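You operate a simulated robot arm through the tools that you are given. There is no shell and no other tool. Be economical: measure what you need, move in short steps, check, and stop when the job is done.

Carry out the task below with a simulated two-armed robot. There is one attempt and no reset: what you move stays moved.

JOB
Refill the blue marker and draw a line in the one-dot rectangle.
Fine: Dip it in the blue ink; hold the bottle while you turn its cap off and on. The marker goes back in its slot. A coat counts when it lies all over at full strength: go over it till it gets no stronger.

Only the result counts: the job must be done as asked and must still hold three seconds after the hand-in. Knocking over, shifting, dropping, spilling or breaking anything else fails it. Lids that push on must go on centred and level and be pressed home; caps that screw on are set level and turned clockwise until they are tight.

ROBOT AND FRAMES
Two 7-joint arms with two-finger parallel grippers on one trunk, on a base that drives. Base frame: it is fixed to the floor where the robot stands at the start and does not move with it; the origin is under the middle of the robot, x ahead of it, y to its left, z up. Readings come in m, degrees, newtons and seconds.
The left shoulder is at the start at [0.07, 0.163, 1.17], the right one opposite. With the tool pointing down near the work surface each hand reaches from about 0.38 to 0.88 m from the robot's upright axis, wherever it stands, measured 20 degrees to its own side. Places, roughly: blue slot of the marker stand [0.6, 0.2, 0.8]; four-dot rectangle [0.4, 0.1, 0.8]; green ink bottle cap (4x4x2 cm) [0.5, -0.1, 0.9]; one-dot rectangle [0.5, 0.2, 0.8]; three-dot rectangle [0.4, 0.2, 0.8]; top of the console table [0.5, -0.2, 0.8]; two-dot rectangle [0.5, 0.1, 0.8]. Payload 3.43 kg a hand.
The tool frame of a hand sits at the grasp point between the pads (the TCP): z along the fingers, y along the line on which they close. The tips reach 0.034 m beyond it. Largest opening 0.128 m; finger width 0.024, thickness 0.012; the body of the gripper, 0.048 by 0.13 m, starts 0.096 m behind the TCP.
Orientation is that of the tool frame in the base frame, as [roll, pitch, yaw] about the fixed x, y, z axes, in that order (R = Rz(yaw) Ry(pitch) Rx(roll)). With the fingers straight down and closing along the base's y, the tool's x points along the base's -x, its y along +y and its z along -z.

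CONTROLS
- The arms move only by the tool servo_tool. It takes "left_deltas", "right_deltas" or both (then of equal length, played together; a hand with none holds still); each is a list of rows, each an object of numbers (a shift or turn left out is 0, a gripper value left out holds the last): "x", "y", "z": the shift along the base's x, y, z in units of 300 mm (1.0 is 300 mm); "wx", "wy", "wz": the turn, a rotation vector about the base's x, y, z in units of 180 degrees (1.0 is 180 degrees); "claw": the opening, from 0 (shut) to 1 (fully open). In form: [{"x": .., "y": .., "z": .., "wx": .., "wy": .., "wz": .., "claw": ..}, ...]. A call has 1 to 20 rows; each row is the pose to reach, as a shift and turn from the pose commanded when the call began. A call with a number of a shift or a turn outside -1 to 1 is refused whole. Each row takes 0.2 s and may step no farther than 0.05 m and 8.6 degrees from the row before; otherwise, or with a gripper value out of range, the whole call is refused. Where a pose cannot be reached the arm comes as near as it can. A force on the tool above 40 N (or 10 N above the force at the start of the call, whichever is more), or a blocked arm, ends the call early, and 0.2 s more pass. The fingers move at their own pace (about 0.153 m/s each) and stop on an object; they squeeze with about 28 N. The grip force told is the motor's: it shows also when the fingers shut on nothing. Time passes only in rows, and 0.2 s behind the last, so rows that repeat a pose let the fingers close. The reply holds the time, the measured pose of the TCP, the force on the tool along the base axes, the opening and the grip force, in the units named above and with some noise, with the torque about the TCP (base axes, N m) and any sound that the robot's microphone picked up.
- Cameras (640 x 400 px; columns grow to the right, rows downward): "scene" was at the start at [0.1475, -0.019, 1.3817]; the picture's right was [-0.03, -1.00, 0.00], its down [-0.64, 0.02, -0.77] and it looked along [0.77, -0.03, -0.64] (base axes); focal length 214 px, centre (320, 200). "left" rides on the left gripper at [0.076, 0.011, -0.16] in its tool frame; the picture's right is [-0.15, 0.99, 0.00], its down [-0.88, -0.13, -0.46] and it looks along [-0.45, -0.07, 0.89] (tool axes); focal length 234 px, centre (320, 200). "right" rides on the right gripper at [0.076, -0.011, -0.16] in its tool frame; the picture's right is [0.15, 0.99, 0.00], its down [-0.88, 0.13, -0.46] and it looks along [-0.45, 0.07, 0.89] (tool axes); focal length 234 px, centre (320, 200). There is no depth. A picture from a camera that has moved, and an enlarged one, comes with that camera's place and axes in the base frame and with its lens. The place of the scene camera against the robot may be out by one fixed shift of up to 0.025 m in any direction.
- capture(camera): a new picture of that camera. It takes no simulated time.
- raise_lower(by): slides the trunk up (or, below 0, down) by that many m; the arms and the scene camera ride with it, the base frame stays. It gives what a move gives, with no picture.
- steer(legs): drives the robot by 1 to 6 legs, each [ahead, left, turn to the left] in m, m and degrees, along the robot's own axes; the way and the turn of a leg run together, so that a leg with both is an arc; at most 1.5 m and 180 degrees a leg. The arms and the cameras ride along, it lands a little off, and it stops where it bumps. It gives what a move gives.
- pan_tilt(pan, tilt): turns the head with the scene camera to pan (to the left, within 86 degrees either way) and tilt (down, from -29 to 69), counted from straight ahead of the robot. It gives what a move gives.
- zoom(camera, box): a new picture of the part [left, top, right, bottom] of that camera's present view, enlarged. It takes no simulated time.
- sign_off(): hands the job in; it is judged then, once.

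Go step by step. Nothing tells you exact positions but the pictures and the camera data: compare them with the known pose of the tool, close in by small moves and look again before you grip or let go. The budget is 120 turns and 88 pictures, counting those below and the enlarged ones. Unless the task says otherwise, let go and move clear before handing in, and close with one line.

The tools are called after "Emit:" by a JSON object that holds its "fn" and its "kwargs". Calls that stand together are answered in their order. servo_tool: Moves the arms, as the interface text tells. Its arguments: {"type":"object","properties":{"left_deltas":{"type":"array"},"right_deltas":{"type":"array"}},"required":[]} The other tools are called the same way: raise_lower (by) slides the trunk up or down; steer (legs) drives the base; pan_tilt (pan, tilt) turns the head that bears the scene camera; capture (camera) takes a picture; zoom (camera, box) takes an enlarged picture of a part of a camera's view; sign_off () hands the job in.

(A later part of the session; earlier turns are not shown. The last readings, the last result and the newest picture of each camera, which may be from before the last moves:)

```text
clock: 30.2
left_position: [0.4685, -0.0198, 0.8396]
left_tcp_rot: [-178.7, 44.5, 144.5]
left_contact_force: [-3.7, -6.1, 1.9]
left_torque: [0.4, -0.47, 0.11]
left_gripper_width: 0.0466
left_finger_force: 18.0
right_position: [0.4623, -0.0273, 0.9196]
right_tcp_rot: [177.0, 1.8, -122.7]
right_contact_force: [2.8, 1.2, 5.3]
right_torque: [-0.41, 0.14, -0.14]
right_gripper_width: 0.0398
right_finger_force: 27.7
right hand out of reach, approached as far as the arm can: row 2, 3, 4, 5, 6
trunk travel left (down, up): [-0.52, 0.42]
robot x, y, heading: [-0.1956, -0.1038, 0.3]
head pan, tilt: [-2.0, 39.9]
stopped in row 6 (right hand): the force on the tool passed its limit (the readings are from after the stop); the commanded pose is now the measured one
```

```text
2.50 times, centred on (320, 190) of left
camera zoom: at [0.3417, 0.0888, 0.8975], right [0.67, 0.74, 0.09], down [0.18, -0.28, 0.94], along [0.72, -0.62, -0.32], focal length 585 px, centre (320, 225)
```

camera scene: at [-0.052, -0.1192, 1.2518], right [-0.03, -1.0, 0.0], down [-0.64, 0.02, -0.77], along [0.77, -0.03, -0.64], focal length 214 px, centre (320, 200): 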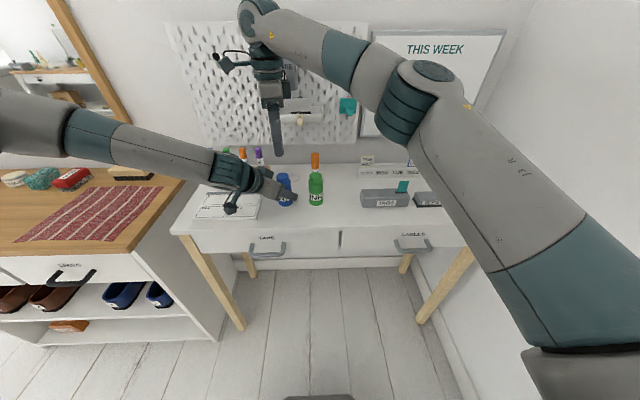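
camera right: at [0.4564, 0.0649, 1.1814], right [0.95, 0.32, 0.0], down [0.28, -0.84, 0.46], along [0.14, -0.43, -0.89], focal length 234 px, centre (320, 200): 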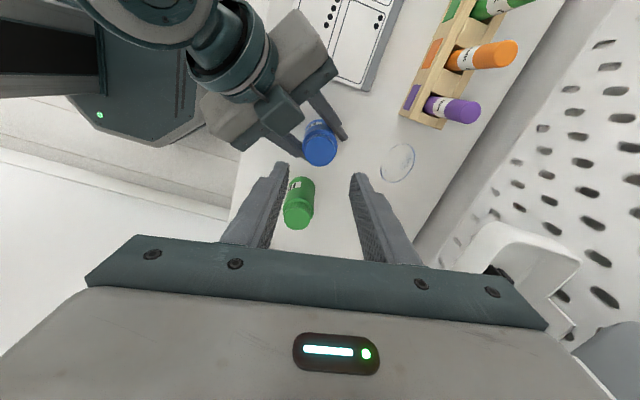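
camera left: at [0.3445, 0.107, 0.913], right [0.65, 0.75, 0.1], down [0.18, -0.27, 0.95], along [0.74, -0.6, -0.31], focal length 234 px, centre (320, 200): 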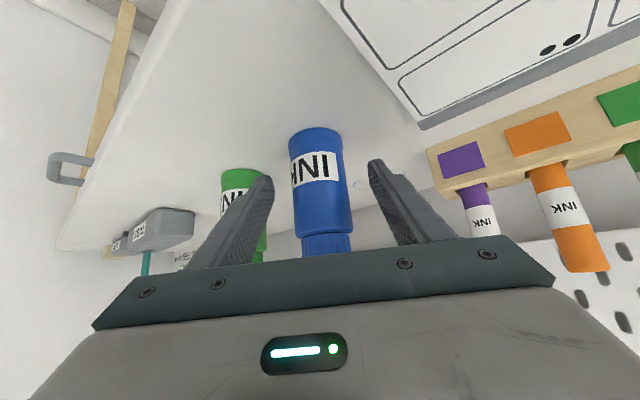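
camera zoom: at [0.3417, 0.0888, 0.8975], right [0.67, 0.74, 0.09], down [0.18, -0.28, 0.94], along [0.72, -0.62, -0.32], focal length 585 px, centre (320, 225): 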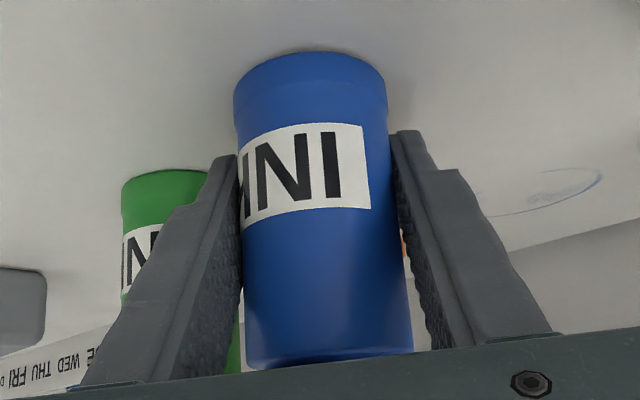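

The right wrist hit its yaw limit (~-130°) and dragged both hands about 2 cm. I'll bring the right hand back to the former pose, still gripping, so the left relaxes into place.

Emit:
{"fn": "servo_tool", "kwargs": {"right_deltas": [{"x": 0.015, "y": 0.017, "z": 0.003, "wx": -0.0044, "wy": -0.002, "wz": -0.01}, {"x": 0.03, "y": 0.034, "z": 0.006, "wx": -0.0088, "wy": -0.004, "wz": -0.02}, {"x": 0.045, "y": 0.051, "z": 0.009, "wx": -0.013, "wy": -0.006, "wz": -0.03}, {"x": 0.06, "y": 0.067, "z": 0.011, "wx": -0.0175, "wy": -0.0085, "wz": -0.041}, {"x": 0.06, "y": 0.067, "z": 0.011, "wx": -0.0175, "wy": -0.0085, "wz": -0.041}]}}

Emit:
{"fn": "zoom", "kwargs": {"camera": "left", "box": [240, 110, 400, 270]}}

Emit:
{"fn": "zoom", "kwargs": {"camera": "right", "box": [240, 110, 400, 210]}}

```text
clock: 31.4
left_position: [0.4703, -0.0141, 0.8374]
left_tcp_rot: [-178.5, 44.7, 145.0]
left_contact_force: [20.4, 19.5, -3.4]
left_torque: [-1.14, 0.69, 0.08]
left_gripper_width: 0.0487
left_finger_force: 28.1
right_position: [0.4794, -0.0044, 0.922]
right_tcp_rot: [-179.9, -0.2, -130.0]
right_contact_force: [-20.0, -18.3, 4.1]
right_torque: [-0.46, 0.92, -0.05]
right_gripper_width: 0.0374
right_finger_force: 28.2
trunk travel left (down, up): [-0.52, 0.42]
robot x, y, heading: [-0.1998, -0.1005, -0.1]
head pan, tilt: [-2.0, 39.9]
```

```text
2.50 times, centred on (320, 190) of left
camera zoom: at [0.3423, 0.0932, 0.8965], right [0.67, 0.74, 0.08], down [0.18, -0.27, 0.94], along [0.72, -0.62, -0.32], focal length 585 px, centre (320, 225)
```

zoom: 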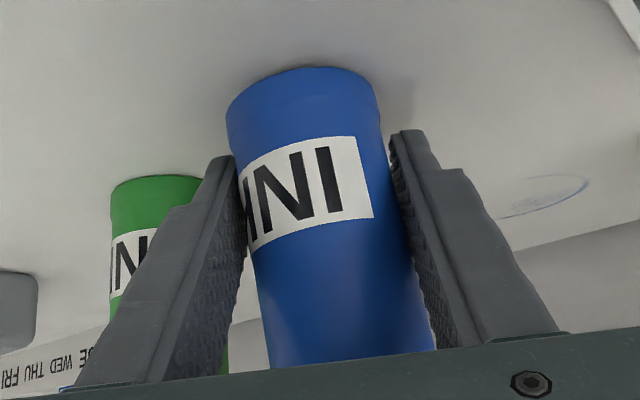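

```text
4.00 times, centred on (320, 160) of right
camera zoom: at [0.4396, -0.0703, 1.0837], right [-0.85, 0.52, 0.0], down [0.47, 0.76, 0.45], along [0.24, 0.38, -0.89], focal length 937 px, centre (320, 360)
```

zoom: 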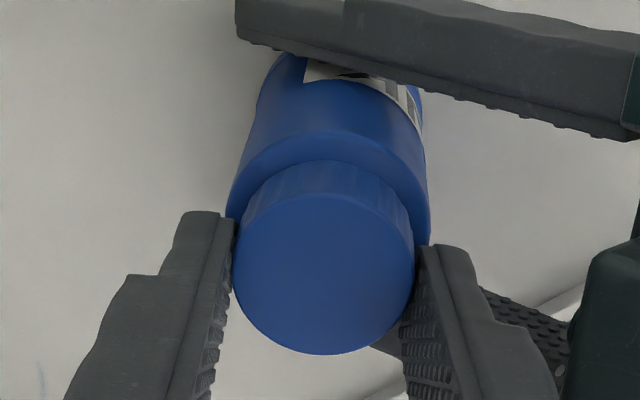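

The left hand kept its dragged pose, so now both strain. Moving the left hand back to match and relieve the load.

Emit:
{"fn": "servo_tool", "kwargs": {"left_deltas": [{"x": 0.011, "y": 0.016, "z": 0.002, "wx": 0.0005, "wy": -0.0015, "wz": 0.003}, {"x": 0.021, "y": 0.031, "z": 0.004, "wx": 0.001, "wy": -0.003, "wz": 0.006}, {"x": 0.032, "y": 0.047, "z": 0.005, "wx": 0.0016, "wy": -0.0046, "wz": 0.0094}, {"x": 0.032, "y": 0.047, "z": 0.005, "wx": 0.0016, "wy": -0.0046, "wz": 0.0094}]}}

Emit:
{"fn": "zoom", "kwargs": {"camera": "left", "box": [240, 110, 400, 270]}}

```text
clock: 32.4
left_position: [0.4766, -0.0037, 0.8387]
left_tcp_rot: [-179.2, 45.0, 145.4]
left_contact_force: [-17.0, -23.5, -7.9]
left_torque: [0.69, -0.91, 0.07]
left_gripper_width: 0.0466
left_finger_force: 28.1
right_position: [0.4802, -0.0029, 0.9235]
right_tcp_rot: [179.9, 0.3, -129.8]
right_contact_force: [16.4, 23.2, 6.5]
right_torque: [1.22, -0.46, -0.1]
right_gripper_width: 0.0375
right_finger_force: 28.4
trunk travel left (down, up): [-0.52, 0.42]
robot x, y, heading: [-0.2018, -0.0995, -0.0]
head pan, tilt: [-2.0, 39.9]
```

```text
2.50 times, centred on (320, 190) of left
camera zoom: at [0.3459, 0.101, 0.8962], right [0.65, 0.75, 0.09], down [0.18, -0.27, 0.95], along [0.74, -0.6, -0.31], focal length 585 px, centre (320, 225)
```

zoom: 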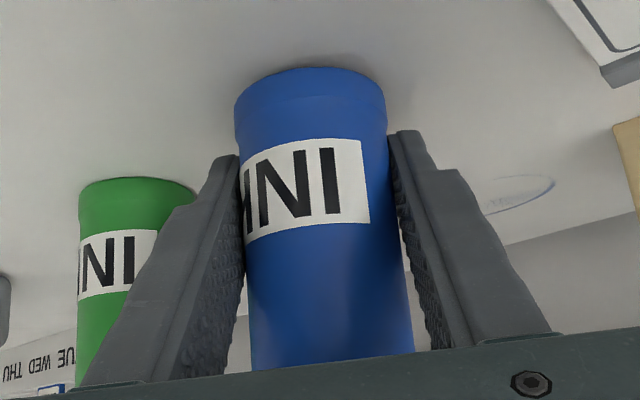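

Bottle now upright but strained between the hands. I'll open the right fingers to release the cap while the left holds, and look.

Emit:
{"fn": "servo_tool", "kwargs": {"left_deltas": [{"x": -0.01, "y": -0.018}, {"x": -0.01, "y": -0.018}, {"x": -0.01, "y": -0.018}], "right_deltas": [{"z": 0.0}, {"claw": 0.38}, {"claw": 0.38}]}}

Emit:
{"fn": "zoom", "kwargs": {"camera": "right", "box": [240, 110, 400, 210]}}

Emit:
{"fn": "zoom", "kwargs": {"camera": "left", "box": [240, 110, 400, 270]}}

```text
clock: 33.2
left_position: [0.4761, -0.005, 0.8385]
left_tcp_rot: [-179.6, 45.1, 145.9]
left_contact_force: [1.1, 4.8, -10.7]
left_torque: [-0.43, -0.14, -0.12]
left_gripper_width: 0.0464
left_finger_force: 28.2
right_position: [0.4806, -0.0057, 0.9219]
right_tcp_rot: [-179.9, -0.2, -130.0]
right_contact_force: [-0.5, -5.0, 8.3]
right_torque: [0.05, 0.21, 0.12]
right_gripper_width: 0.047
right_finger_force: 0.0
trunk travel left (down, up): [-0.52, 0.42]
robot x, y, heading: [-0.1953, -0.0986, 0.2]
head pan, tilt: [-2.0, 39.9]
```

```text
4.00 times, centred on (320, 160) of right
camera zoom: at [0.4401, -0.0704, 1.0832], right [-0.85, 0.52, 0.0], down [0.47, 0.76, 0.45], along [0.24, 0.39, -0.89], focal length 937 px, centre (320, 360)
```

zoom: 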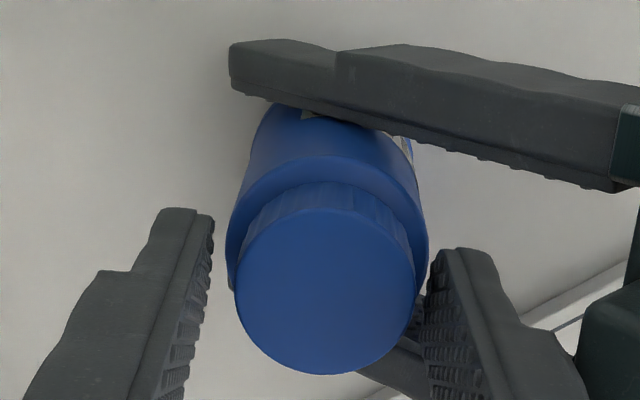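

```text
2.50 times, centred on (320, 190) of left
camera zoom: at [0.345, 0.098, 0.8962], right [0.64, 0.76, 0.1], down [0.18, -0.27, 0.95], along [0.74, -0.59, -0.31], focal length 585 px, centre (320, 225)
```

zoom: 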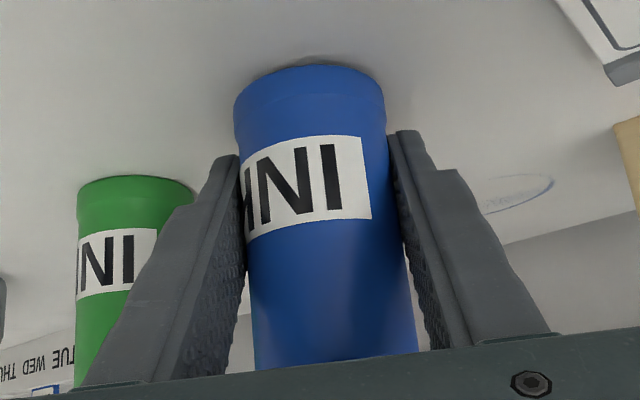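

The bottle shoulder is pressing on the right fingertips from below. I'll lift the right hand straight clear and check the bottle.

Emit:
{"fn": "servo_tool", "kwargs": {"right_deltas": [{"z": 0.05}, {"z": 0.15}, {"z": 0.3}, {"z": 0.3}]}}

Emit:
{"fn": "zoom", "kwargs": {"camera": "right", "box": [240, 90, 400, 190]}}

Emit:
{"fn": "zoom", "kwargs": {"camera": "scene", "box": [230, 150, 350, 225]}}

```text
clock: 34.2
left_position: [0.4771, -0.0069, 0.8389]
left_tcp_rot: [-179.4, 45.2, 145.8]
left_contact_force: [-1.2, 0.1, -1.4]
left_torque: [0.0, -0.04, 0.0]
left_gripper_width: 0.0461
left_finger_force: 28.1
right_position: [0.4799, -0.0054, 1.0113]
right_tcp_rot: [179.9, -0.1, -130.0]
right_contact_force: [-0.3, 0.9, -0.4]
right_torque: [0.03, 0.02, -0.01]
right_gripper_width: 0.0485
right_finger_force: 0.1
trunk travel left (down, up): [-0.52, 0.42]
robot x, y, heading: [-0.1955, -0.0996, 0.1]
head pan, tilt: [-2.0, 39.9]
```

```text
4.00 times, centred on (320, 140) of right
camera zoom: at [0.4406, -0.0701, 1.1727], right [-0.85, 0.52, 0.0], down [0.47, 0.76, 0.45], along [0.24, 0.39, -0.89], focal length 937 px, centre (320, 440)
```

zoom: 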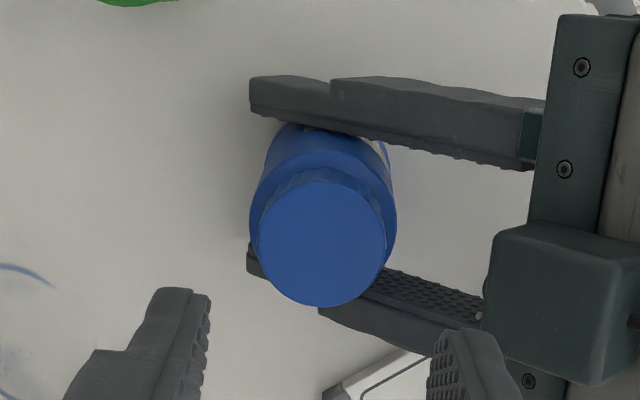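

```text
5.33 times, centred on (290, 188) of scene
camera zoom: at [-0.0501, -0.1196, 1.2515], right [-0.03, -1.0, 0.0], down [-0.64, 0.02, -0.77], along [0.77, -0.03, -0.64], focal length 1144 px, centre (480, 267)
```

zoom: 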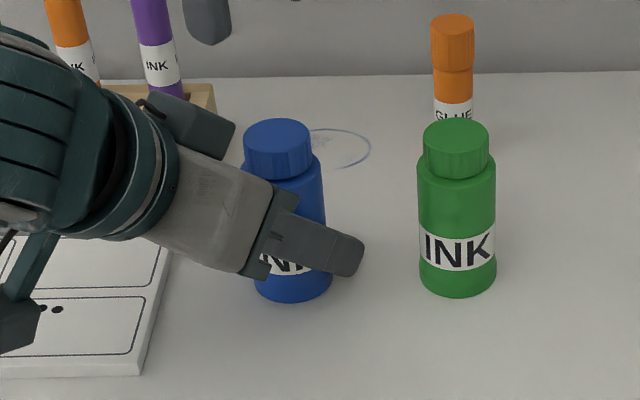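

Bottle is upright at ~(0.478, -0.009), probably hanging a few mm up. Lowering it gently to contact.

Emit:
{"fn": "servo_tool", "kwargs": {"left_deltas": [{"x": 0.004, "y": 0.005, "z": -0.003}, {"x": 0.006, "y": 0.006, "z": -0.006}]}}

```text
clock: 34.8
left_position: [0.4775, -0.0049, 0.8376]
left_tcp_rot: [-179.5, 45.1, 145.7]
left_contact_force: [-0.8, 0.4, -1.5]
left_torque: [0.02, 0.02, 0.07]
left_gripper_width: 0.0463
left_finger_force: 28.2
right_position: [0.4792, -0.0039, 1.0114]
right_tcp_rot: [179.9, -0.1, -130.0]
right_contact_force: [-0.3, -0.2, 0.1]
right_torque: [0.03, 0.03, 0.01]
right_gripper_width: 0.0487
right_finger_force: 0.0
trunk travel left (down, up): [-0.52, 0.42]
robot x, y, heading: [-0.1978, -0.1017, 0.5]
head pan, tilt: [-2.0, 39.9]
```

Emit:
{"fn": "servo_tool", "kwargs": {"left_deltas": [{"z": -0.004}, {"z": -0.008}]}}

```text
clock: 35.4
left_position: [0.4778, -0.005, 0.8352]
left_tcp_rot: [-179.7, 45.2, 145.8]
left_contact_force: [0.5, 1.8, 8.6]
left_torque: [0.0, -0.21, 0.04]
left_gripper_width: 0.0458
left_finger_force: 27.8
right_position: [0.4792, -0.004, 1.012]
right_tcp_rot: [-179.9, 0.0, -129.9]
right_contact_force: [-0.3, -0.2, 0.3]
right_torque: [0.03, -0.04, 0.01]
right_gripper_width: 0.0486
right_finger_force: 0.1
trunk travel left (down, up): [-0.52, 0.42]
robot x, y, heading: [-0.2016, -0.1004, 0.4]
head pan, tilt: [-2.0, 39.9]
```

Bottle is on the table. Rewinding the right wrist by 135° for a second stroke.

Emit:
{"fn": "servo_tool", "kwargs": {"right_deltas": [{"wz": -0.045}, {"wz": -0.09}, {"wz": -0.135}, {"wz": -0.18}, {"wz": -0.225}, {"wz": -0.27}, {"wz": -0.315}, {"wz": -0.36}, {"wz": -0.405}, {"wz": -0.45}, {"wz": -0.495}, {"wz": -0.54}, {"wz": -0.585}, {"wz": -0.63}, {"wz": -0.675}, {"wz": -0.72}, {"wz": -0.75, "y": -0.007, "z": -0.1}, {"wz": -0.75, "y": -0.01, "z": -0.15}, {"wz": -0.75, "y": -0.01, "z": -0.15}]}}

Emit:
{"fn": "zoom", "kwargs": {"camera": "right", "box": [240, 110, 400, 210]}}

```text
clock: 39.4
left_position: [0.4761, -0.0048, 0.8355]
left_tcp_rot: [-179.6, 45.2, 145.8]
left_contact_force: [0.4, 3.1, 15.9]
left_torque: [0.02, -0.42, 0.07]
left_gripper_width: 0.0461
left_finger_force: 27.8
right_position: [0.4798, -0.005, 0.9684]
right_tcp_rot: [-180.0, 0.0, 95.0]
right_contact_force: [0.9, 0.1, -0.5]
right_torque: [-0.02, 0.02, -0.02]
right_gripper_width: 0.0486
right_finger_force: 0.0
trunk travel left (down, up): [-0.52, 0.42]
robot x, y, heading: [-0.2006, -0.0997, 0.2]
head pan, tilt: [-2.0, 39.9]
```

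```text
4.00 times, centred on (320, 160) of right
camera zoom: at [0.4609, 0.0673, 1.1294], right [0.97, 0.23, 0.0], down [0.21, -0.87, 0.46], along [0.11, -0.44, -0.89], focal length 937 px, centre (320, 360)
```

zoom: 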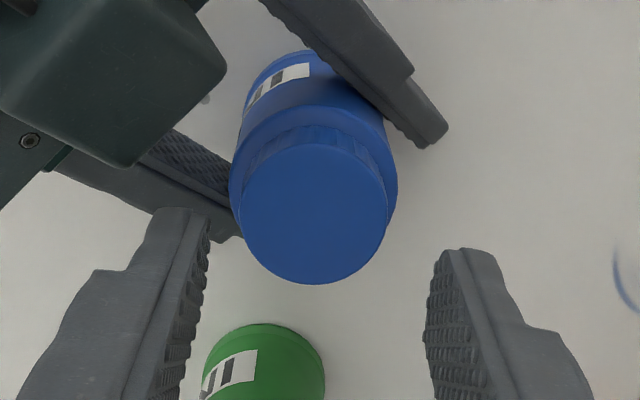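

Emit:
{"fn": "servo_tool", "kwargs": {"right_deltas": [{"x": -0.005, "y": 0.002, "z": -0.08}, {"x": -0.005, "y": 0.002, "z": -0.153}, {"x": -0.005, "y": 0.002, "z": -0.153, "claw": 0.33}, {"x": -0.005, "y": 0.002, "z": -0.153, "claw": 0.2}, {"x": -0.005, "y": 0.002, "z": -0.153, "claw": 0.2}], "left_deltas": [{"z": 0.001}, {"z": 0.003}, {"z": 0.003}, {"z": 0.003}, {"z": 0.003}]}}

Emit:
{"fn": "zoom", "kwargs": {"camera": "right", "box": [240, 110, 400, 210]}}

```text
clock: 40.6
left_position: [0.4764, -0.0044, 0.835]
left_tcp_rot: [-179.5, 45.1, 145.8]
left_contact_force: [2.1, -1.3, 4.0]
left_torque: [0.07, 0.12, -0.03]
left_gripper_width: 0.0459
left_finger_force: 28.6
right_position: [0.4789, -0.0055, 0.9215]
right_tcp_rot: [-179.9, -0.1, 95.0]
right_contact_force: [-3.1, 0.5, 1.0]
right_torque: [0.03, 0.14, 0.0]
right_gripper_width: 0.037
right_finger_force: 27.8
trunk travel left (down, up): [-0.52, 0.42]
robot x, y, heading: [-0.1975, -0.0985, 0.1]
head pan, tilt: [-2.0, 39.9]
```

```text
4.00 times, centred on (320, 160) of right
camera zoom: at [0.4602, 0.068, 1.083], right [0.97, 0.23, 0.0], down [0.21, -0.87, 0.45], along [0.11, -0.44, -0.89], focal length 937 px, centre (320, 360)
```

zoom: 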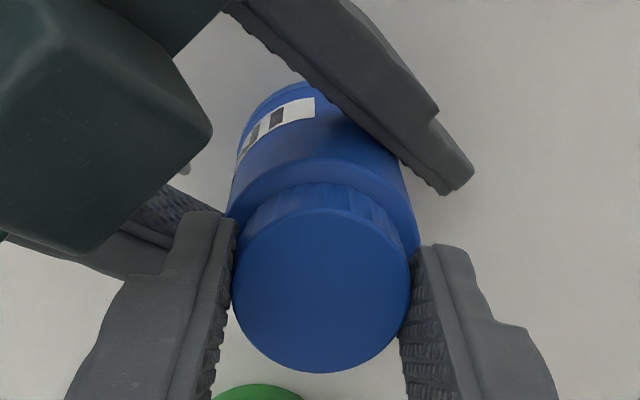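

Emit:
{"fn": "servo_tool", "kwargs": {"right_deltas": [{"wz": 0.042, "z": 0.001}, {"wz": 0.084, "z": 0.002}, {"wz": 0.126, "z": 0.003}, {"wz": 0.168, "z": 0.004}, {"wz": 0.21, "z": 0.005}, {"wz": 0.252, "z": 0.006}, {"wz": 0.294, "z": 0.007}]}}

Emit:
{"fn": "zoom", "kwargs": {"camera": "right", "box": [240, 110, 400, 210]}}

```text
clock: 42.2
left_position: [0.477, -0.0043, 0.8362]
left_tcp_rot: [-179.5, 45.0, 145.7]
left_contact_force: [-3.6, -10.4, 2.1]
left_torque: [0.5, -0.25, -0.02]
left_gripper_width: 0.0462
left_finger_force: 28.1
right_position: [0.4773, -0.0062, 0.9231]
right_tcp_rot: [-179.9, -0.1, 148.0]
right_contact_force: [3.3, 10.6, -4.3]
right_torque: [0.47, 0.01, -0.02]
right_gripper_width: 0.0368
right_finger_force: 28.1
trunk travel left (down, up): [-0.52, 0.42]
robot x, y, heading: [-0.1972, -0.1006, 0.2]
head pan, tilt: [-2.0, 39.9]
```

```text
4.00 times, centred on (320, 160) of right
camera zoom: at [0.4088, 0.0238, 1.0848], right [0.4, 0.92, 0.0], down [0.82, -0.35, 0.45], along [0.42, -0.18, -0.89], focal length 937 px, centre (320, 360)
```

zoom: 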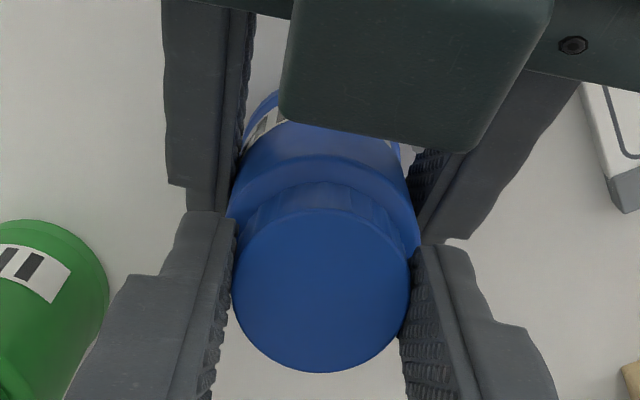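

Emit:
{"fn": "servo_tool", "kwargs": {"right_deltas": [{"wz": 0.02, "y": 0.003, "x": 0.001}, {"wz": 0.065, "y": 0.006, "x": 0.002}, {"wz": 0.11, "y": 0.006, "x": 0.002, "z": 0.001}, {"wz": 0.155, "y": 0.006, "x": 0.002, "z": 0.002}, {"wz": 0.2, "y": 0.006, "x": 0.002, "z": 0.003}, {"wz": 0.245, "y": 0.006, "x": 0.002, "z": 0.004}, {"wz": 0.29, "y": 0.006, "x": 0.002, "z": 0.004}, {"wz": 0.335, "y": 0.006, "x": 0.002, "z": 0.005}, {"wz": 0.38, "y": 0.006, "x": 0.002, "z": 0.005}]}}

```text
clock: 44.2
left_position: [0.4784, -0.0033, 0.8349]
left_tcp_rot: [-179.7, 45.1, 145.8]
left_contact_force: [-0.9, -1.9, 3.7]
left_torque: [0.1, -0.2, -0.02]
left_gripper_width: 0.046
left_finger_force: 28.2
right_position: [0.4777, -0.0045, 0.926]
right_tcp_rot: [-179.9, -0.1, -143.5]
right_contact_force: [1.2, 2.0, -2.1]
right_torque: [0.07, -0.01, -0.02]
right_gripper_width: 0.0369
right_finger_force: 28.3
trunk travel left (down, up): [-0.52, 0.42]
robot x, y, heading: [-0.1989, -0.0971, 0.1]
head pan, tilt: [-2.0, 39.9]
```

About 250° turned with low forces. Testing whether the cap lifts freely by 3 mm.

Emit:
{"fn": "servo_tool", "kwargs": {"right_deltas": [{"z": 0.003}, {"z": 0.006}, {"z": 0.01}]}}

```text
clock: 45.0
left_position: [0.4781, -0.0041, 0.8346]
left_tcp_rot: [-179.5, 45.0, 146.0]
left_contact_force: [0.2, 1.3, 1.2]
left_torque: [0.04, -0.08, 0.03]
left_gripper_width: 0.0462
left_finger_force: 28.1
right_position: [0.4794, -0.0038, 0.9286]
right_tcp_rot: [-179.8, -0.1, -143.6]
right_contact_force: [1.3, 0.1, 0.0]
right_torque: [0.01, 0.0, 0.0]
right_gripper_width: 0.037
right_finger_force: 28.0
trunk travel left (down, up): [-0.52, 0.42]
robot x, y, heading: [-0.1968, -0.102, 0.1]
head pan, tilt: [-2.0, 39.9]
```

No resistance: the cap seems free. Lifting it and looking.

Emit:
{"fn": "servo_tool", "kwargs": {"right_deltas": [{"z": 0.05}, {"z": 0.15}, {"z": 0.25}, {"z": 0.3}]}}

Emit:
{"fn": "capture", "kwargs": {"camera": "right"}}

Emit:
{"fn": "zoom", "kwargs": {"camera": "scene", "box": [230, 120, 350, 225]}}

```text
clock: 46.0
left_position: [0.4769, -0.0041, 0.8365]
left_tcp_rot: [-179.4, 45.1, 145.8]
left_contact_force: [-0.5, 1.0, -1.0]
left_torque: [0.04, -0.03, -0.01]
left_gripper_width: 0.0461
left_finger_force: 27.9
right_position: [0.4788, -0.0036, 1.0182]
right_tcp_rot: [180.0, 0.0, -143.6]
right_contact_force: [0.5, 0.7, 0.0]
right_torque: [0.02, -0.01, 0.02]
right_gripper_width: 0.0256
right_finger_force: 0.1
trunk travel left (down, up): [-0.52, 0.42]
robot x, y, heading: [-0.1966, -0.1038, -0.0]
head pan, tilt: [-2.0, 39.9]
```

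```text
47 pictures are left
camera right: at [0.4249, -0.059, 1.1794], right [-0.7, 0.71, 0.0], down [0.63, 0.63, 0.45], along [0.32, 0.32, -0.89], focal length 234 px, centre (320, 200)
```

right: 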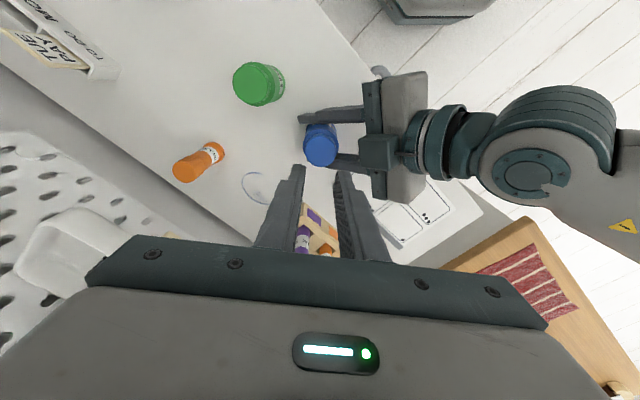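

```text
3.81 times, centred on (290, 172) of scene
camera zoom: at [-0.0512, -0.1193, 1.2517], right [-0.03, -1.0, 0.0], down [-0.64, 0.02, -0.77], along [0.77, -0.03, -0.64], focal length 817 px, centre (434, 305)
```

zoom: 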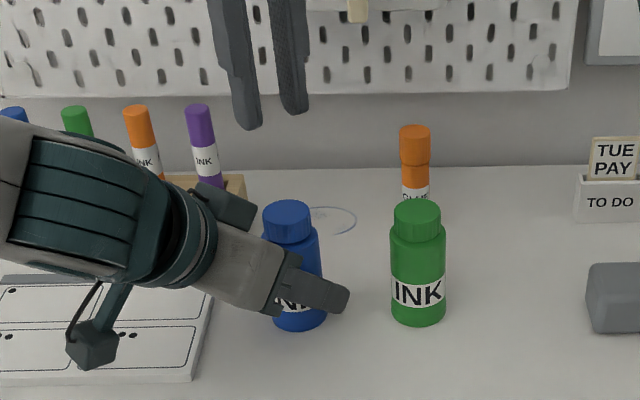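

The fingers slipped off the cap; it's still on. Checking whether the cap has risen.

Emit:
{"fn": "zoom", "kwargs": {"camera": "scene", "box": [286, 165, 366, 215]}}

Emit:
{"fn": "zoom", "kwargs": {"camera": "right", "box": [280, 100, 376, 180]}}

```text
8.00 times, centred on (326, 190) of scene
camera zoom: at [-0.0512, -0.1193, 1.2517], right [-0.03, -1.0, 0.0], down [-0.64, 0.02, -0.77], along [0.77, -0.03, -0.64], focal length 1716 px, centre (272, 280)
```

zoom: 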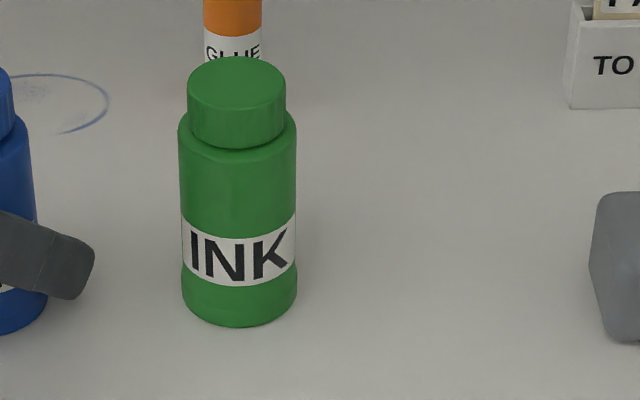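

```text
5.00 times, centred on (328, 140) of right
camera zoom: at [0.4249, -0.059, 1.1794], right [-0.7, 0.71, 0.0], down [0.63, 0.63, 0.45], along [0.32, 0.32, -0.89], focal length 1171 px, centre (280, 500)
```

zoom: 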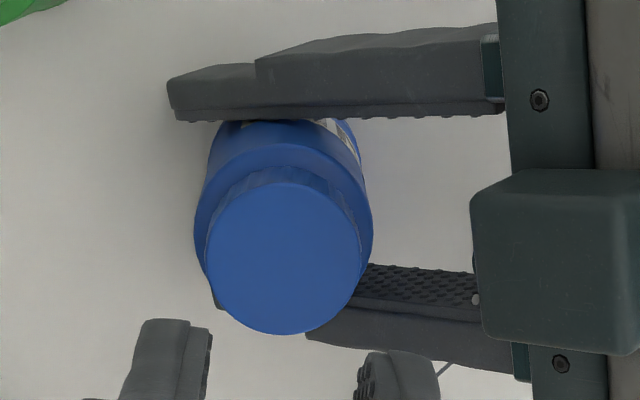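

Emit:
{"fn": "zoom", "kwargs": {"camera": "scene", "box": [270, 165, 350, 215]}}

```text
8.00 times, centred on (310, 190) of scene
camera zoom: at [-0.0512, -0.1193, 1.2517], right [-0.03, -1.0, 0.0], down [-0.64, 0.02, -0.77], along [0.77, -0.03, -0.64], focal length 1716 px, centre (400, 280)
```

zoom: 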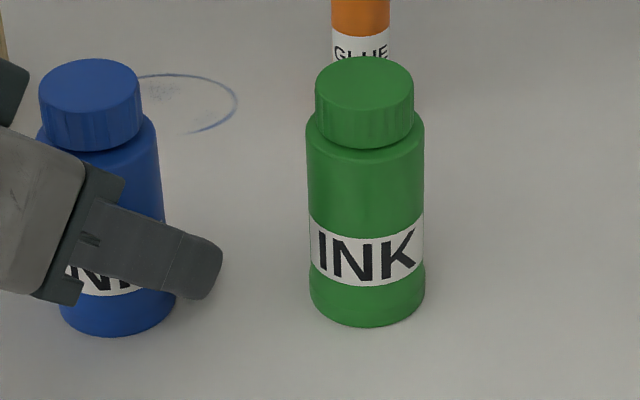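

The cap has risen only ~2 mm; the second stroke slipped. I'll rewind, regrip slightly lower, and turn without lifting so the bottle stays pressed to the table.

Emit:
{"fn": "servo_tool", "kwargs": {"right_deltas": [{"wz": -0.045, "claw": 0.38}, {"wz": -0.09}, {"wz": -0.135}, {"wz": -0.18}, {"wz": -0.225}, {"wz": -0.27}, {"wz": -0.315}, {"wz": -0.36}, {"wz": -0.405}, {"wz": -0.45}, {"wz": -0.495}, {"wz": -0.54}, {"wz": -0.585}, {"wz": -0.63}, {"wz": -0.6744, "x": -0.007, "y": 0.002, "z": -0.1}, {"wz": -0.6744, "x": -0.007, "y": 0.002, "z": -0.2}, {"wz": -0.6744, "x": -0.007, "y": 0.002, "z": -0.3}, {"wz": -0.6744, "x": -0.007, "y": 0.002, "z": -0.328}, {"wz": -0.6744, "x": -0.007, "y": 0.002, "z": -0.328}]}}

Emit:
{"fn": "zoom", "kwargs": {"camera": "right", "box": [240, 110, 400, 210]}}

```text
clock: 50.0
left_position: [0.4788, -0.0038, 0.8357]
left_tcp_rot: [-179.5, 45.1, 145.9]
left_contact_force: [-0.4, 4.0, -1.1]
left_torque: [-0.37, -0.18, -0.12]
left_gripper_width: 0.0462
left_finger_force: 28.7
right_position: [0.4778, -0.0045, 0.9189]
right_tcp_rot: [180.0, 0.0, 94.9]
right_contact_force: [-0.4, -3.7, 0.2]
right_torque: [0.09, 0.05, 0.15]
right_gripper_width: 0.0482
right_finger_force: 0.0
trunk travel left (down, up): [-0.52, 0.42]
robot x, y, heading: [-0.2013, -0.0988, 0.2]
head pan, tilt: [-2.0, 39.9]
```

```text
4.00 times, centred on (320, 160) of right
camera zoom: at [0.4594, 0.0696, 1.0807], right [0.97, 0.23, 0.0], down [0.21, -0.87, 0.46], along [0.1, -0.44, -0.89], focal length 937 px, centre (320, 360)
```

zoom: 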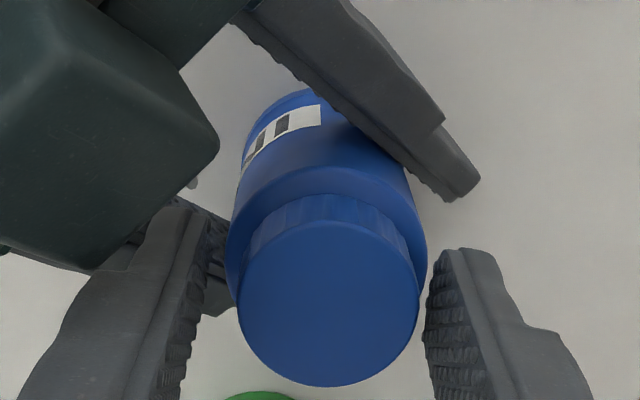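

Emit:
{"fn": "servo_tool", "kwargs": {"right_deltas": [{"x": 0.007, "y": 0.001, "z": 0.005}, {"x": 0.007, "y": 0.001, "z": 0.005}, {"x": 0.007, "y": 0.001, "z": 0.005, "claw": 0.33}, {"x": 0.007, "y": 0.001, "z": 0.005, "claw": 0.1}, {"x": 0.007, "y": 0.001, "z": 0.005, "claw": 0.1}, {"x": 0.007, "y": 0.001, "z": 0.005, "claw": 0.1}]}}

Emit:
{"fn": "zoom", "kwargs": {"camera": "right", "box": [240, 110, 400, 210]}}

```text
clock: 51.4
left_position: [0.477, -0.0044, 0.8363]
left_tcp_rot: [-179.5, 45.1, 145.8]
left_contact_force: [7.5, -5.0, -1.7]
left_torque: [0.28, 0.36, -0.02]
left_gripper_width: 0.0461
left_finger_force: 28.7
right_position: [0.4783, -0.0028, 0.9212]
right_tcp_rot: [-179.9, -0.2, 95.1]
right_contact_force: [-7.7, 5.1, 1.0]
right_torque: [0.13, 0.33, -0.02]
right_gripper_width: 0.0392
right_finger_force: 28.5
trunk travel left (down, up): [-0.52, 0.42]
robot x, y, heading: [-0.1933, -0.1023, 0.1]
head pan, tilt: [-2.0, 39.9]
```

```text
4.00 times, centred on (320, 160) of right
camera zoom: at [0.4611, 0.0706, 1.0823], right [0.97, 0.23, 0.0], down [0.21, -0.87, 0.45], along [0.1, -0.44, -0.89], focal length 937 px, centre (320, 360)
```

zoom: 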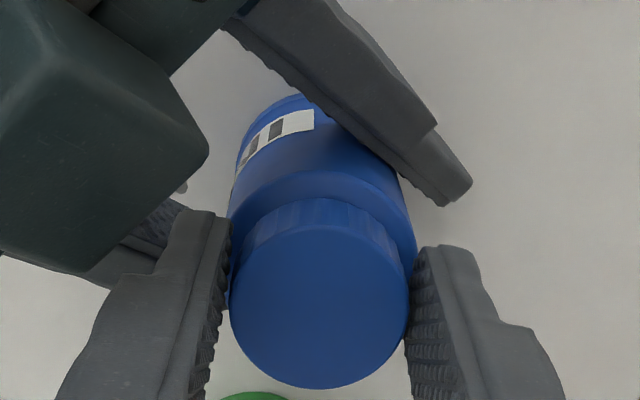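

Emit:
{"fn": "servo_tool", "kwargs": {"left_deltas": [{"z": -0.003}, {"z": -0.005}, {"z": -0.005}, {"z": -0.005}, {"z": -0.005}, {"z": -0.005}, {"z": -0.005}, {"z": -0.005}, {"z": -0.005}], "right_deltas": [{"x": -0.003, "y": 0.002, "z": -0.003}, {"x": -0.005, "y": 0.003, "z": -0.005}, {"x": -0.005, "y": 0.003, "z": -0.005, "wz": 0.043}, {"x": -0.005, "y": 0.003, "z": -0.005, "wz": 0.086}, {"x": -0.005, "y": 0.003, "z": -0.005, "wz": 0.129}, {"x": -0.005, "y": 0.003, "z": -0.005, "wz": 0.172}, {"x": -0.005, "y": 0.003, "z": -0.005, "wz": 0.215}, {"x": -0.005, "y": 0.003, "z": -0.005, "wz": 0.258}, {"x": -0.005, "y": 0.003, "z": -0.005, "wz": 0.301}]}}

```text
clock: 53.4
left_position: [0.478, -0.0047, 0.8348]
left_tcp_rot: [-179.4, 45.1, 146.0]
left_contact_force: [0.9, 2.5, 4.4]
left_torque: [-0.2, -0.01, 0.27]
left_gripper_width: 0.0464
left_finger_force: 28.8
right_position: [0.4776, -0.0047, 0.9199]
right_tcp_rot: [-179.9, 0.0, 149.2]
right_contact_force: [-0.9, -5.9, 1.3]
right_torque: [-0.13, -0.06, -0.37]
right_gripper_width: 0.0371
right_finger_force: 27.8
trunk travel left (down, up): [-0.52, 0.42]
robot x, y, heading: [-0.1985, -0.0994, 0.1]
head pan, tilt: [-2.0, 39.9]
```

Emit:
{"fn": "zoom", "kwargs": {"camera": "scene", "box": [262, 150, 326, 214]}}

Emit:
{"fn": "zoom", "kwargs": {"camera": "right", "box": [260, 110, 380, 210]}}

```text
6.25 times, centred on (294, 182) of scene
camera zoom: at [-0.0515, -0.1196, 1.2517], right [-0.03, -1.0, 0.0], down [-0.64, 0.02, -0.77], along [0.77, -0.03, -0.64], focal length 1340 px, centre (482, 312)
```

zoom: 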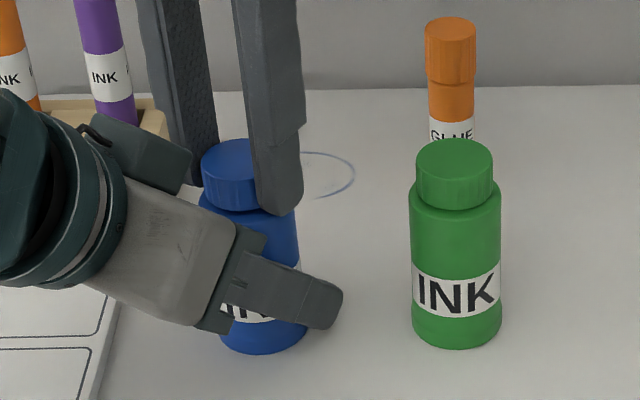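

```text
4.00 times, centred on (320, 160) of right
camera zoom: at [0.4071, 0.025, 1.0812], right [0.38, 0.93, 0.0], down [0.82, -0.34, 0.46], along [0.42, -0.17, -0.89], focal length 937 px, centre (320, 360)
```

zoom: 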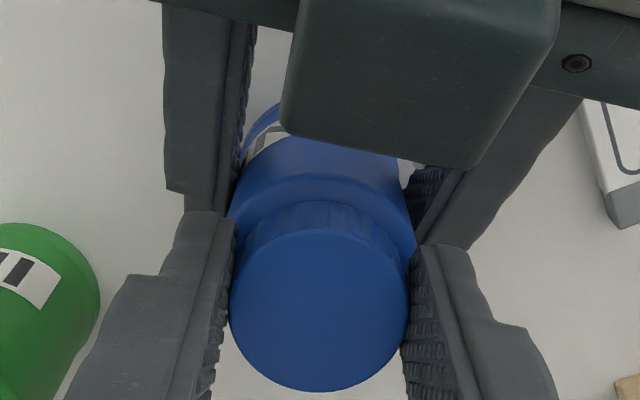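

Emit:
{"fn": "servo_tool", "kwargs": {"right_deltas": [{"wz": 0.043}, {"wz": 0.086}, {"wz": 0.129}, {"wz": 0.172}]}}

Emit:
{"fn": "servo_tool", "kwargs": {"right_deltas": [{"wz": 0.043}, {"wz": 0.086}, {"wz": 0.129}, {"wz": 0.172}, {"wz": 0.21}]}}

```text
clock: 54.4
left_position: [0.4765, -0.0049, 0.8339]
left_tcp_rot: [-179.5, 45.1, 146.0]
left_contact_force: [2.5, 14.3, -0.4]
left_torque: [-0.39, 0.03, 0.71]
left_gripper_width: 0.0464
left_finger_force: 28.0
right_position: [0.4763, -0.0024, 0.9206]
right_tcp_rot: [-180.0, -0.1, -179.9]
right_contact_force: [-1.2, -14.3, 5.5]
right_torque: [-0.63, -0.03, -0.79]
right_gripper_width: 0.0376
right_finger_force: 27.7
trunk travel left (down, up): [-0.52, 0.42]
robot x, y, heading: [-0.1987, -0.1038, 0.2]
head pan, tilt: [-2.0, 39.9]
```

```text
clock: 55.6
left_position: [0.4772, -0.0041, 0.8344]
left_tcp_rot: [-179.6, 45.0, 146.0]
left_contact_force: [-1.2, 31.8, 0.7]
left_torque: [-0.93, -0.2, 0.59]
left_gripper_width: 0.047
left_finger_force: 27.7
right_position: [0.4775, -0.0039, 0.9197]
right_tcp_rot: [-179.8, 0.0, -142.1]
right_contact_force: [6.3, -27.1, 13.1]
right_torque: [-1.09, -0.43, -0.68]
right_gripper_width: 0.0394
right_finger_force: 27.9
trunk travel left (down, up): [-0.52, 0.42]
robot x, y, heading: [-0.1947, -0.1005, -0.0]
head pan, tilt: [-2.0, 39.9]
```

Torque is now high and something binds. I'll release, lift the right hand away and inspect closely.

Emit:
{"fn": "servo_tool", "kwargs": {"right_deltas": [{"claw": 0.38}, {"claw": 0.38}, {"z": 0.1, "claw": 0.38}, {"z": 0.25}, {"z": 0.4}, {"z": 0.4, "y": -0.15}, {"z": 0.4, "y": -0.3}]}}

Emit:
{"fn": "zoom", "kwargs": {"camera": "scene", "box": [262, 160, 342, 214]}}

Emit:
{"fn": "zoom", "kwargs": {"camera": "left", "box": [230, 110, 410, 290]}}

Emit:
{"fn": "capture", "kwargs": {"camera": "right"}}

```text
clock: 57.2
left_position: [0.4766, -0.0044, 0.835]
left_tcp_rot: [-179.5, 45.2, 145.7]
left_contact_force: [0.7, -1.8, 4.6]
left_torque: [0.05, 0.05, 0.01]
left_gripper_width: 0.0467
left_finger_force: 27.7
right_position: [0.4767, -0.0949, 1.0404]
right_tcp_rot: [180.0, 0.0, -142.0]
right_contact_force: [-0.2, -0.6, -0.2]
right_torque: [0.05, -0.02, 0.03]
right_gripper_width: 0.0485
right_finger_force: 0.0
trunk travel left (down, up): [-0.52, 0.42]
robot x, y, heading: [-0.197, -0.1029, 0.1]
head pan, tilt: [-2.0, 39.9]
```

```text
7.41 times, centred on (302, 187) of scene
camera zoom: at [-0.0515, -0.1205, 1.2518], right [-0.03, -1.0, 0.0], down [-0.64, 0.02, -0.77], along [0.77, -0.02, -0.64], focal length 1589 px, centre (453, 296)
```

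zoom: 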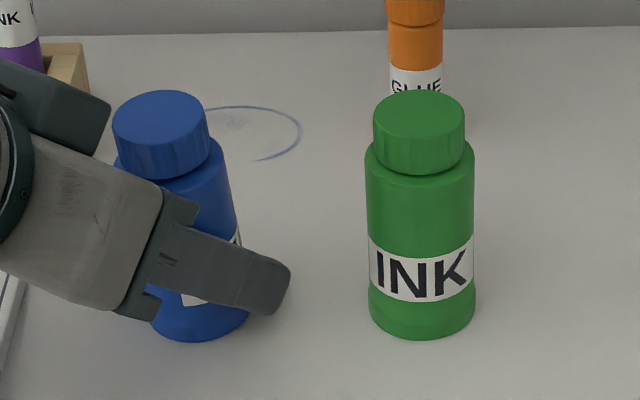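

```text
2.22 times, centred on (320, 200) of left
camera zoom: at [0.3465, 0.0984, 0.8926], right [0.65, 0.76, 0.1], down [0.17, -0.27, 0.95], along [0.74, -0.59, -0.31], focal length 520 px, centre (320, 200)
```

zoom: 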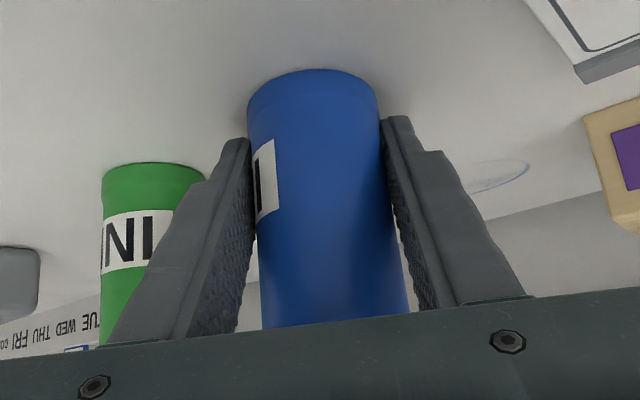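

```text
36 pictures are left
camera right: at [0.4242, -0.1504, 1.2015], right [-0.72, 0.69, 0.0], down [0.61, 0.64, 0.46], along [0.31, 0.33, -0.89], focal length 234 px, centre (320, 200)
```

right: 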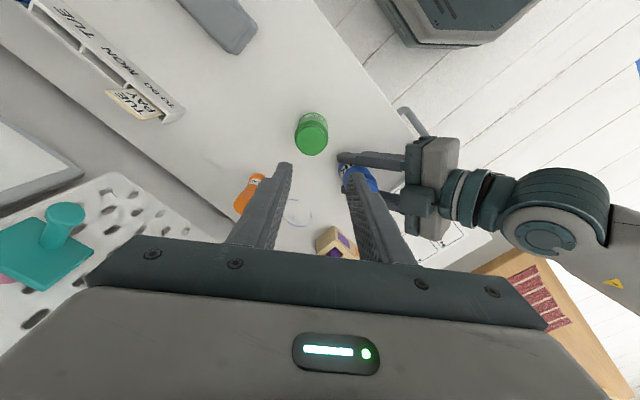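

The label shows the bottle itself rotated in the left grip, and it is slightly tilted. I'll open the left fingers a little so the bottle stands square on the table again, then view the cap.

Emit:
{"fn": "servo_tool", "kwargs": {"left_deltas": [{"z": 0.0, "claw": 0.38}, {"claw": 0.42}, {"claw": 0.46}, {"claw": 0.46}, {"claw": 0.46}]}}

Emit:
{"fn": "zoom", "kwargs": {"camera": "scene", "box": [262, 160, 342, 214]}}

```text
clock: 58.4
left_position: [0.478, -0.0047, 0.8349]
left_tcp_rot: [-179.4, 45.1, 145.8]
left_contact_force: [-0.4, -0.1, -0.2]
left_torque: [-0.01, -0.01, 0.01]
left_gripper_width: 0.0591
left_finger_force: 0.1
right_position: [0.4772, -0.0938, 1.0403]
right_tcp_rot: [-179.9, 0.0, -142.1]
right_contact_force: [0.0, 0.2, -0.3]
right_torque: [0.01, 0.03, 0.01]
right_gripper_width: 0.0486
right_finger_force: 0.1
trunk travel left (down, up): [-0.52, 0.42]
robot x, y, heading: [-0.201, -0.0996, 0.1]
head pan, tilt: [-2.0, 39.9]
```

```text
7.41 times, centred on (302, 187) of scene
camera zoom: at [-0.051, -0.1193, 1.2517], right [-0.03, -1.0, 0.0], down [-0.64, 0.02, -0.77], along [0.77, -0.03, -0.64], focal length 1589 px, centre (453, 296)
```

zoom: 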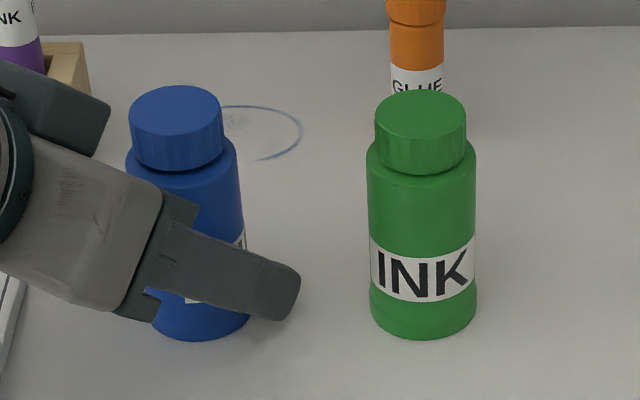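

Bottle is upright and the cap seems not risen at all. I'll regrip the bottle with the left hand and rewind the right hand over the cap.

Emit:
{"fn": "servo_tool", "kwargs": {"left_deltas": [{"claw": 0.42}, {"claw": 0.38}, {"claw": 0.34}, {"claw": 0.1}, {"claw": 0.1}, {"claw": 0.1}, {"claw": 0.1}, {"claw": 0.1}, {"claw": 0.1}, {"claw": 0.1}, {"claw": 0.1}, {"claw": 0.1}, {"claw": 0.1}, {"claw": 0.1}, {"claw": 0.1}, {"claw": 0.1}, {"claw": 0.1}, {"claw": 0.1}], "right_deltas": [{"wz": -0.045}, {"wz": -0.09}, {"wz": -0.135}, {"wz": -0.18}, {"wz": -0.225}, {"wz": -0.27}, {"wz": -0.315}, {"wz": -0.36, "y": 0.05}, {"wz": -0.405, "y": 0.1}, {"wz": -0.45, "y": 0.15}, {"wz": -0.495, "y": 0.2}, {"wz": -0.54, "y": 0.25}, {"wz": -0.585, "y": 0.3}, {"wz": -0.63, "y": 0.3}, {"wz": -0.672, "y": 0.3}, {"wz": -0.672, "y": 0.3, "z": -0.1}, {"wz": -0.672, "y": 0.3, "z": -0.2}, {"wz": -0.672, "y": 0.3, "z": -0.2}]}}

Emit:
{"fn": "zoom", "kwargs": {"camera": "right", "box": [240, 110, 400, 210]}}

```text
clock: 62.2
left_position: [0.4768, -0.0045, 0.834]
left_tcp_rot: [-179.5, 45.1, 145.9]
left_contact_force: [0.3, 1.0, 1.4]
left_torque: [0.09, -0.04, -0.02]
left_gripper_width: 0.0464
left_finger_force: 27.6
right_position: [0.4766, -0.0036, 0.9797]
right_tcp_rot: [-179.9, 0.0, 97.0]
right_contact_force: [-0.5, 0.9, 0.6]
right_torque: [-0.01, 0.04, 0.0]
right_gripper_width: 0.0484
right_finger_force: 0.0
trunk travel left (down, up): [-0.52, 0.42]
robot x, y, heading: [-0.1994, -0.0995, 0.1]
head pan, tilt: [-2.0, 39.9]
```

```text
4.00 times, centred on (320, 160) of right
camera zoom: at [0.4581, 0.0702, 1.1415], right [0.96, 0.26, 0.0], down [0.24, -0.86, 0.45], along [0.12, -0.44, -0.89], focal length 937 px, centre (320, 360)
```

zoom: 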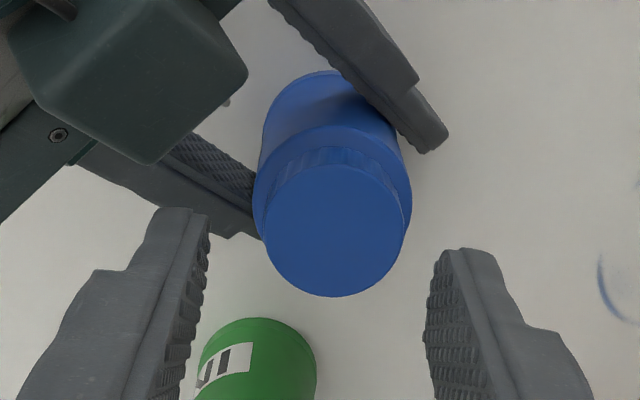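

The bottle is now at about (0.484, -0.008), offset from the right hand by ~6 mm. Correcting and descending.

Emit:
{"fn": "servo_tool", "kwargs": {"right_deltas": [{"x": 0.01, "y": -0.008, "z": -0.06}, {"x": 0.018, "y": -0.015, "z": -0.12}, {"x": 0.018, "y": -0.015, "z": -0.188}, {"x": 0.018, "y": -0.015, "z": -0.188}]}}

Emit:
{"fn": "zoom", "kwargs": {"camera": "right", "box": [240, 110, 400, 210]}}

```text
clock: 63.2
left_position: [0.4756, -0.0043, 0.8345]
left_tcp_rot: [-179.7, 45.1, 145.8]
left_contact_force: [1.1, -0.4, 1.7]
left_torque: [0.06, -0.09, -0.01]
left_gripper_width: 0.0461
left_finger_force: 27.8
right_position: [0.4819, -0.0076, 0.9245]
right_tcp_rot: [-179.9, 0.0, 96.9]
right_contact_force: [0.7, 0.5, 0.6]
right_torque: [-0.04, 0.02, 0.0]
right_gripper_width: 0.0486
right_finger_force: 0.0
trunk travel left (down, up): [-0.52, 0.42]
robot x, y, heading: [-0.197, -0.1032, -0.1]
head pan, tilt: [-2.0, 39.9]
```

```text
4.00 times, centred on (320, 160) of right
camera zoom: at [0.4628, 0.0657, 1.0851], right [0.96, 0.27, 0.0], down [0.24, -0.86, 0.45], along [0.12, -0.44, -0.89], focal length 937 px, centre (320, 360)
```

zoom: 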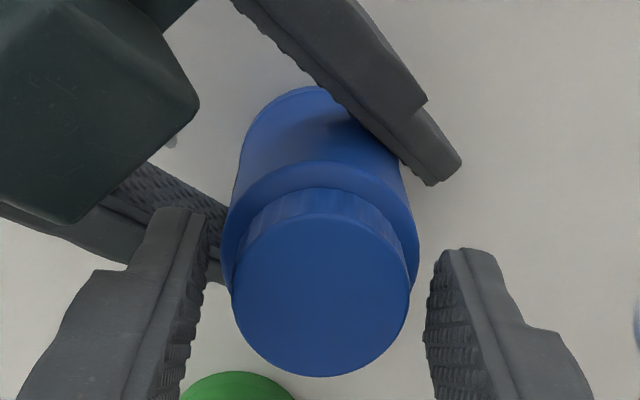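

Centred. Lower 3.5 mm, close, turn 60°, then verify with the left camera that the bottle doesn't rotate.

Emit:
{"fn": "servo_tool", "kwargs": {"right_deltas": [{"y": -0.004, "z": -0.01}, {"y": -0.004, "z": -0.011, "claw": 0.34}, {"y": -0.004, "z": -0.011, "claw": 0.1}, {"y": -0.004, "z": -0.011, "claw": 0.1}, {"y": -0.004, "z": -0.011, "claw": 0.1}]}}

Emit:
{"fn": "servo_tool", "kwargs": {"right_deltas": [{"wz": 0.042}, {"wz": 0.084}, {"wz": 0.126}, {"wz": 0.168}, {"wz": 0.21}]}}

Emit:
{"fn": "zoom", "kwargs": {"camera": "left", "box": [230, 110, 410, 290]}}

```text
clock: 64.4
left_position: [0.4768, -0.0045, 0.8344]
left_tcp_rot: [-179.5, 45.1, 145.9]
left_contact_force: [-0.4, -1.2, 1.5]
left_torque: [0.13, -0.12, 0.01]
left_gripper_width: 0.0466
left_finger_force: 28.0
right_position: [0.4825, -0.0095, 0.9207]
right_tcp_rot: [-179.9, -0.2, 97.0]
right_contact_force: [1.0, 1.9, -0.1]
right_torque: [0.05, 0.0, 0.04]
right_gripper_width: 0.039
right_finger_force: 27.8
trunk travel left (down, up): [-0.52, 0.42]
robot x, y, heading: [-0.197, -0.1023, -0.1]
head pan, tilt: [-2.0, 39.9]
```

```text
clock: 65.6
left_position: [0.4786, -0.0041, 0.834]
left_tcp_rot: [-179.5, 45.0, 145.9]
left_contact_force: [0.4, -1.2, 0.5]
left_torque: [0.33, -0.06, 0.77]
left_gripper_width: 0.0471
left_finger_force: 27.6
right_position: [0.4822, -0.0085, 0.9198]
right_tcp_rot: [-180.0, 0.0, 134.9]
right_contact_force: [2.2, 2.2, 0.0]
right_torque: [-0.11, -0.08, -0.79]
right_gripper_width: 0.0369
right_finger_force: 27.9
trunk travel left (down, up): [-0.52, 0.42]
robot x, y, heading: [-0.196, -0.1014, -0.2]
head pan, tilt: [-2.0, 39.9]
```

```text
2.22 times, centred on (320, 200) of left
camera zoom: at [0.3465, 0.0993, 0.8918], right [0.65, 0.76, 0.1], down [0.18, -0.27, 0.95], along [0.74, -0.59, -0.31], focal length 520 px, centre (320, 200)
```

zoom: 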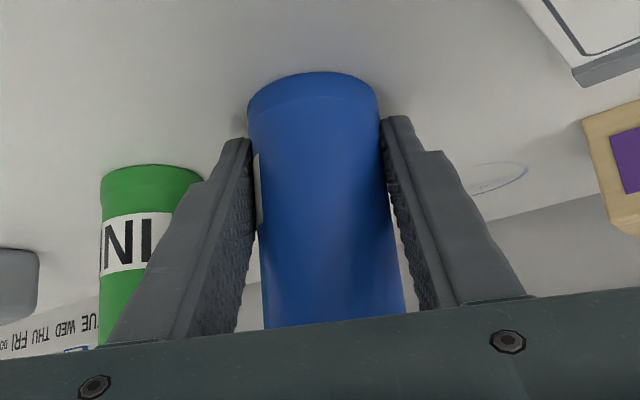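

Clean torque of 0.8 N·m now with no motion: the cap may already be at the end of its thread. I'll relax the twist and try pulling straight up a few mm.

Emit:
{"fn": "servo_tool", "kwargs": {"right_deltas": [{"wz": -0.03}, {"wz": -0.06}, {"wz": -0.06, "z": 0.005}, {"wz": -0.06, "z": 0.01}]}}

```text
clock: 66.6
left_position: [0.478, -0.0044, 0.8353]
left_tcp_rot: [-179.6, 45.2, 145.9]
left_contact_force: [-2.8, 1.6, 7.8]
left_torque: [0.05, -0.1, 0.0]
left_gripper_width: 0.0467
left_finger_force: 28.1
right_position: [0.4838, -0.008, 0.922]
right_tcp_rot: [-179.9, 0.1, 123.9]
right_contact_force: [3.3, -1.9, -10.1]
right_torque: [-0.26, -0.25, 0.03]
right_gripper_width: 0.037
right_finger_force: 28.3
trunk travel left (down, up): [-0.52, 0.42]
robot x, y, heading: [-0.1995, -0.1026, -0.3]
head pan, tilt: [-2.0, 39.9]
```

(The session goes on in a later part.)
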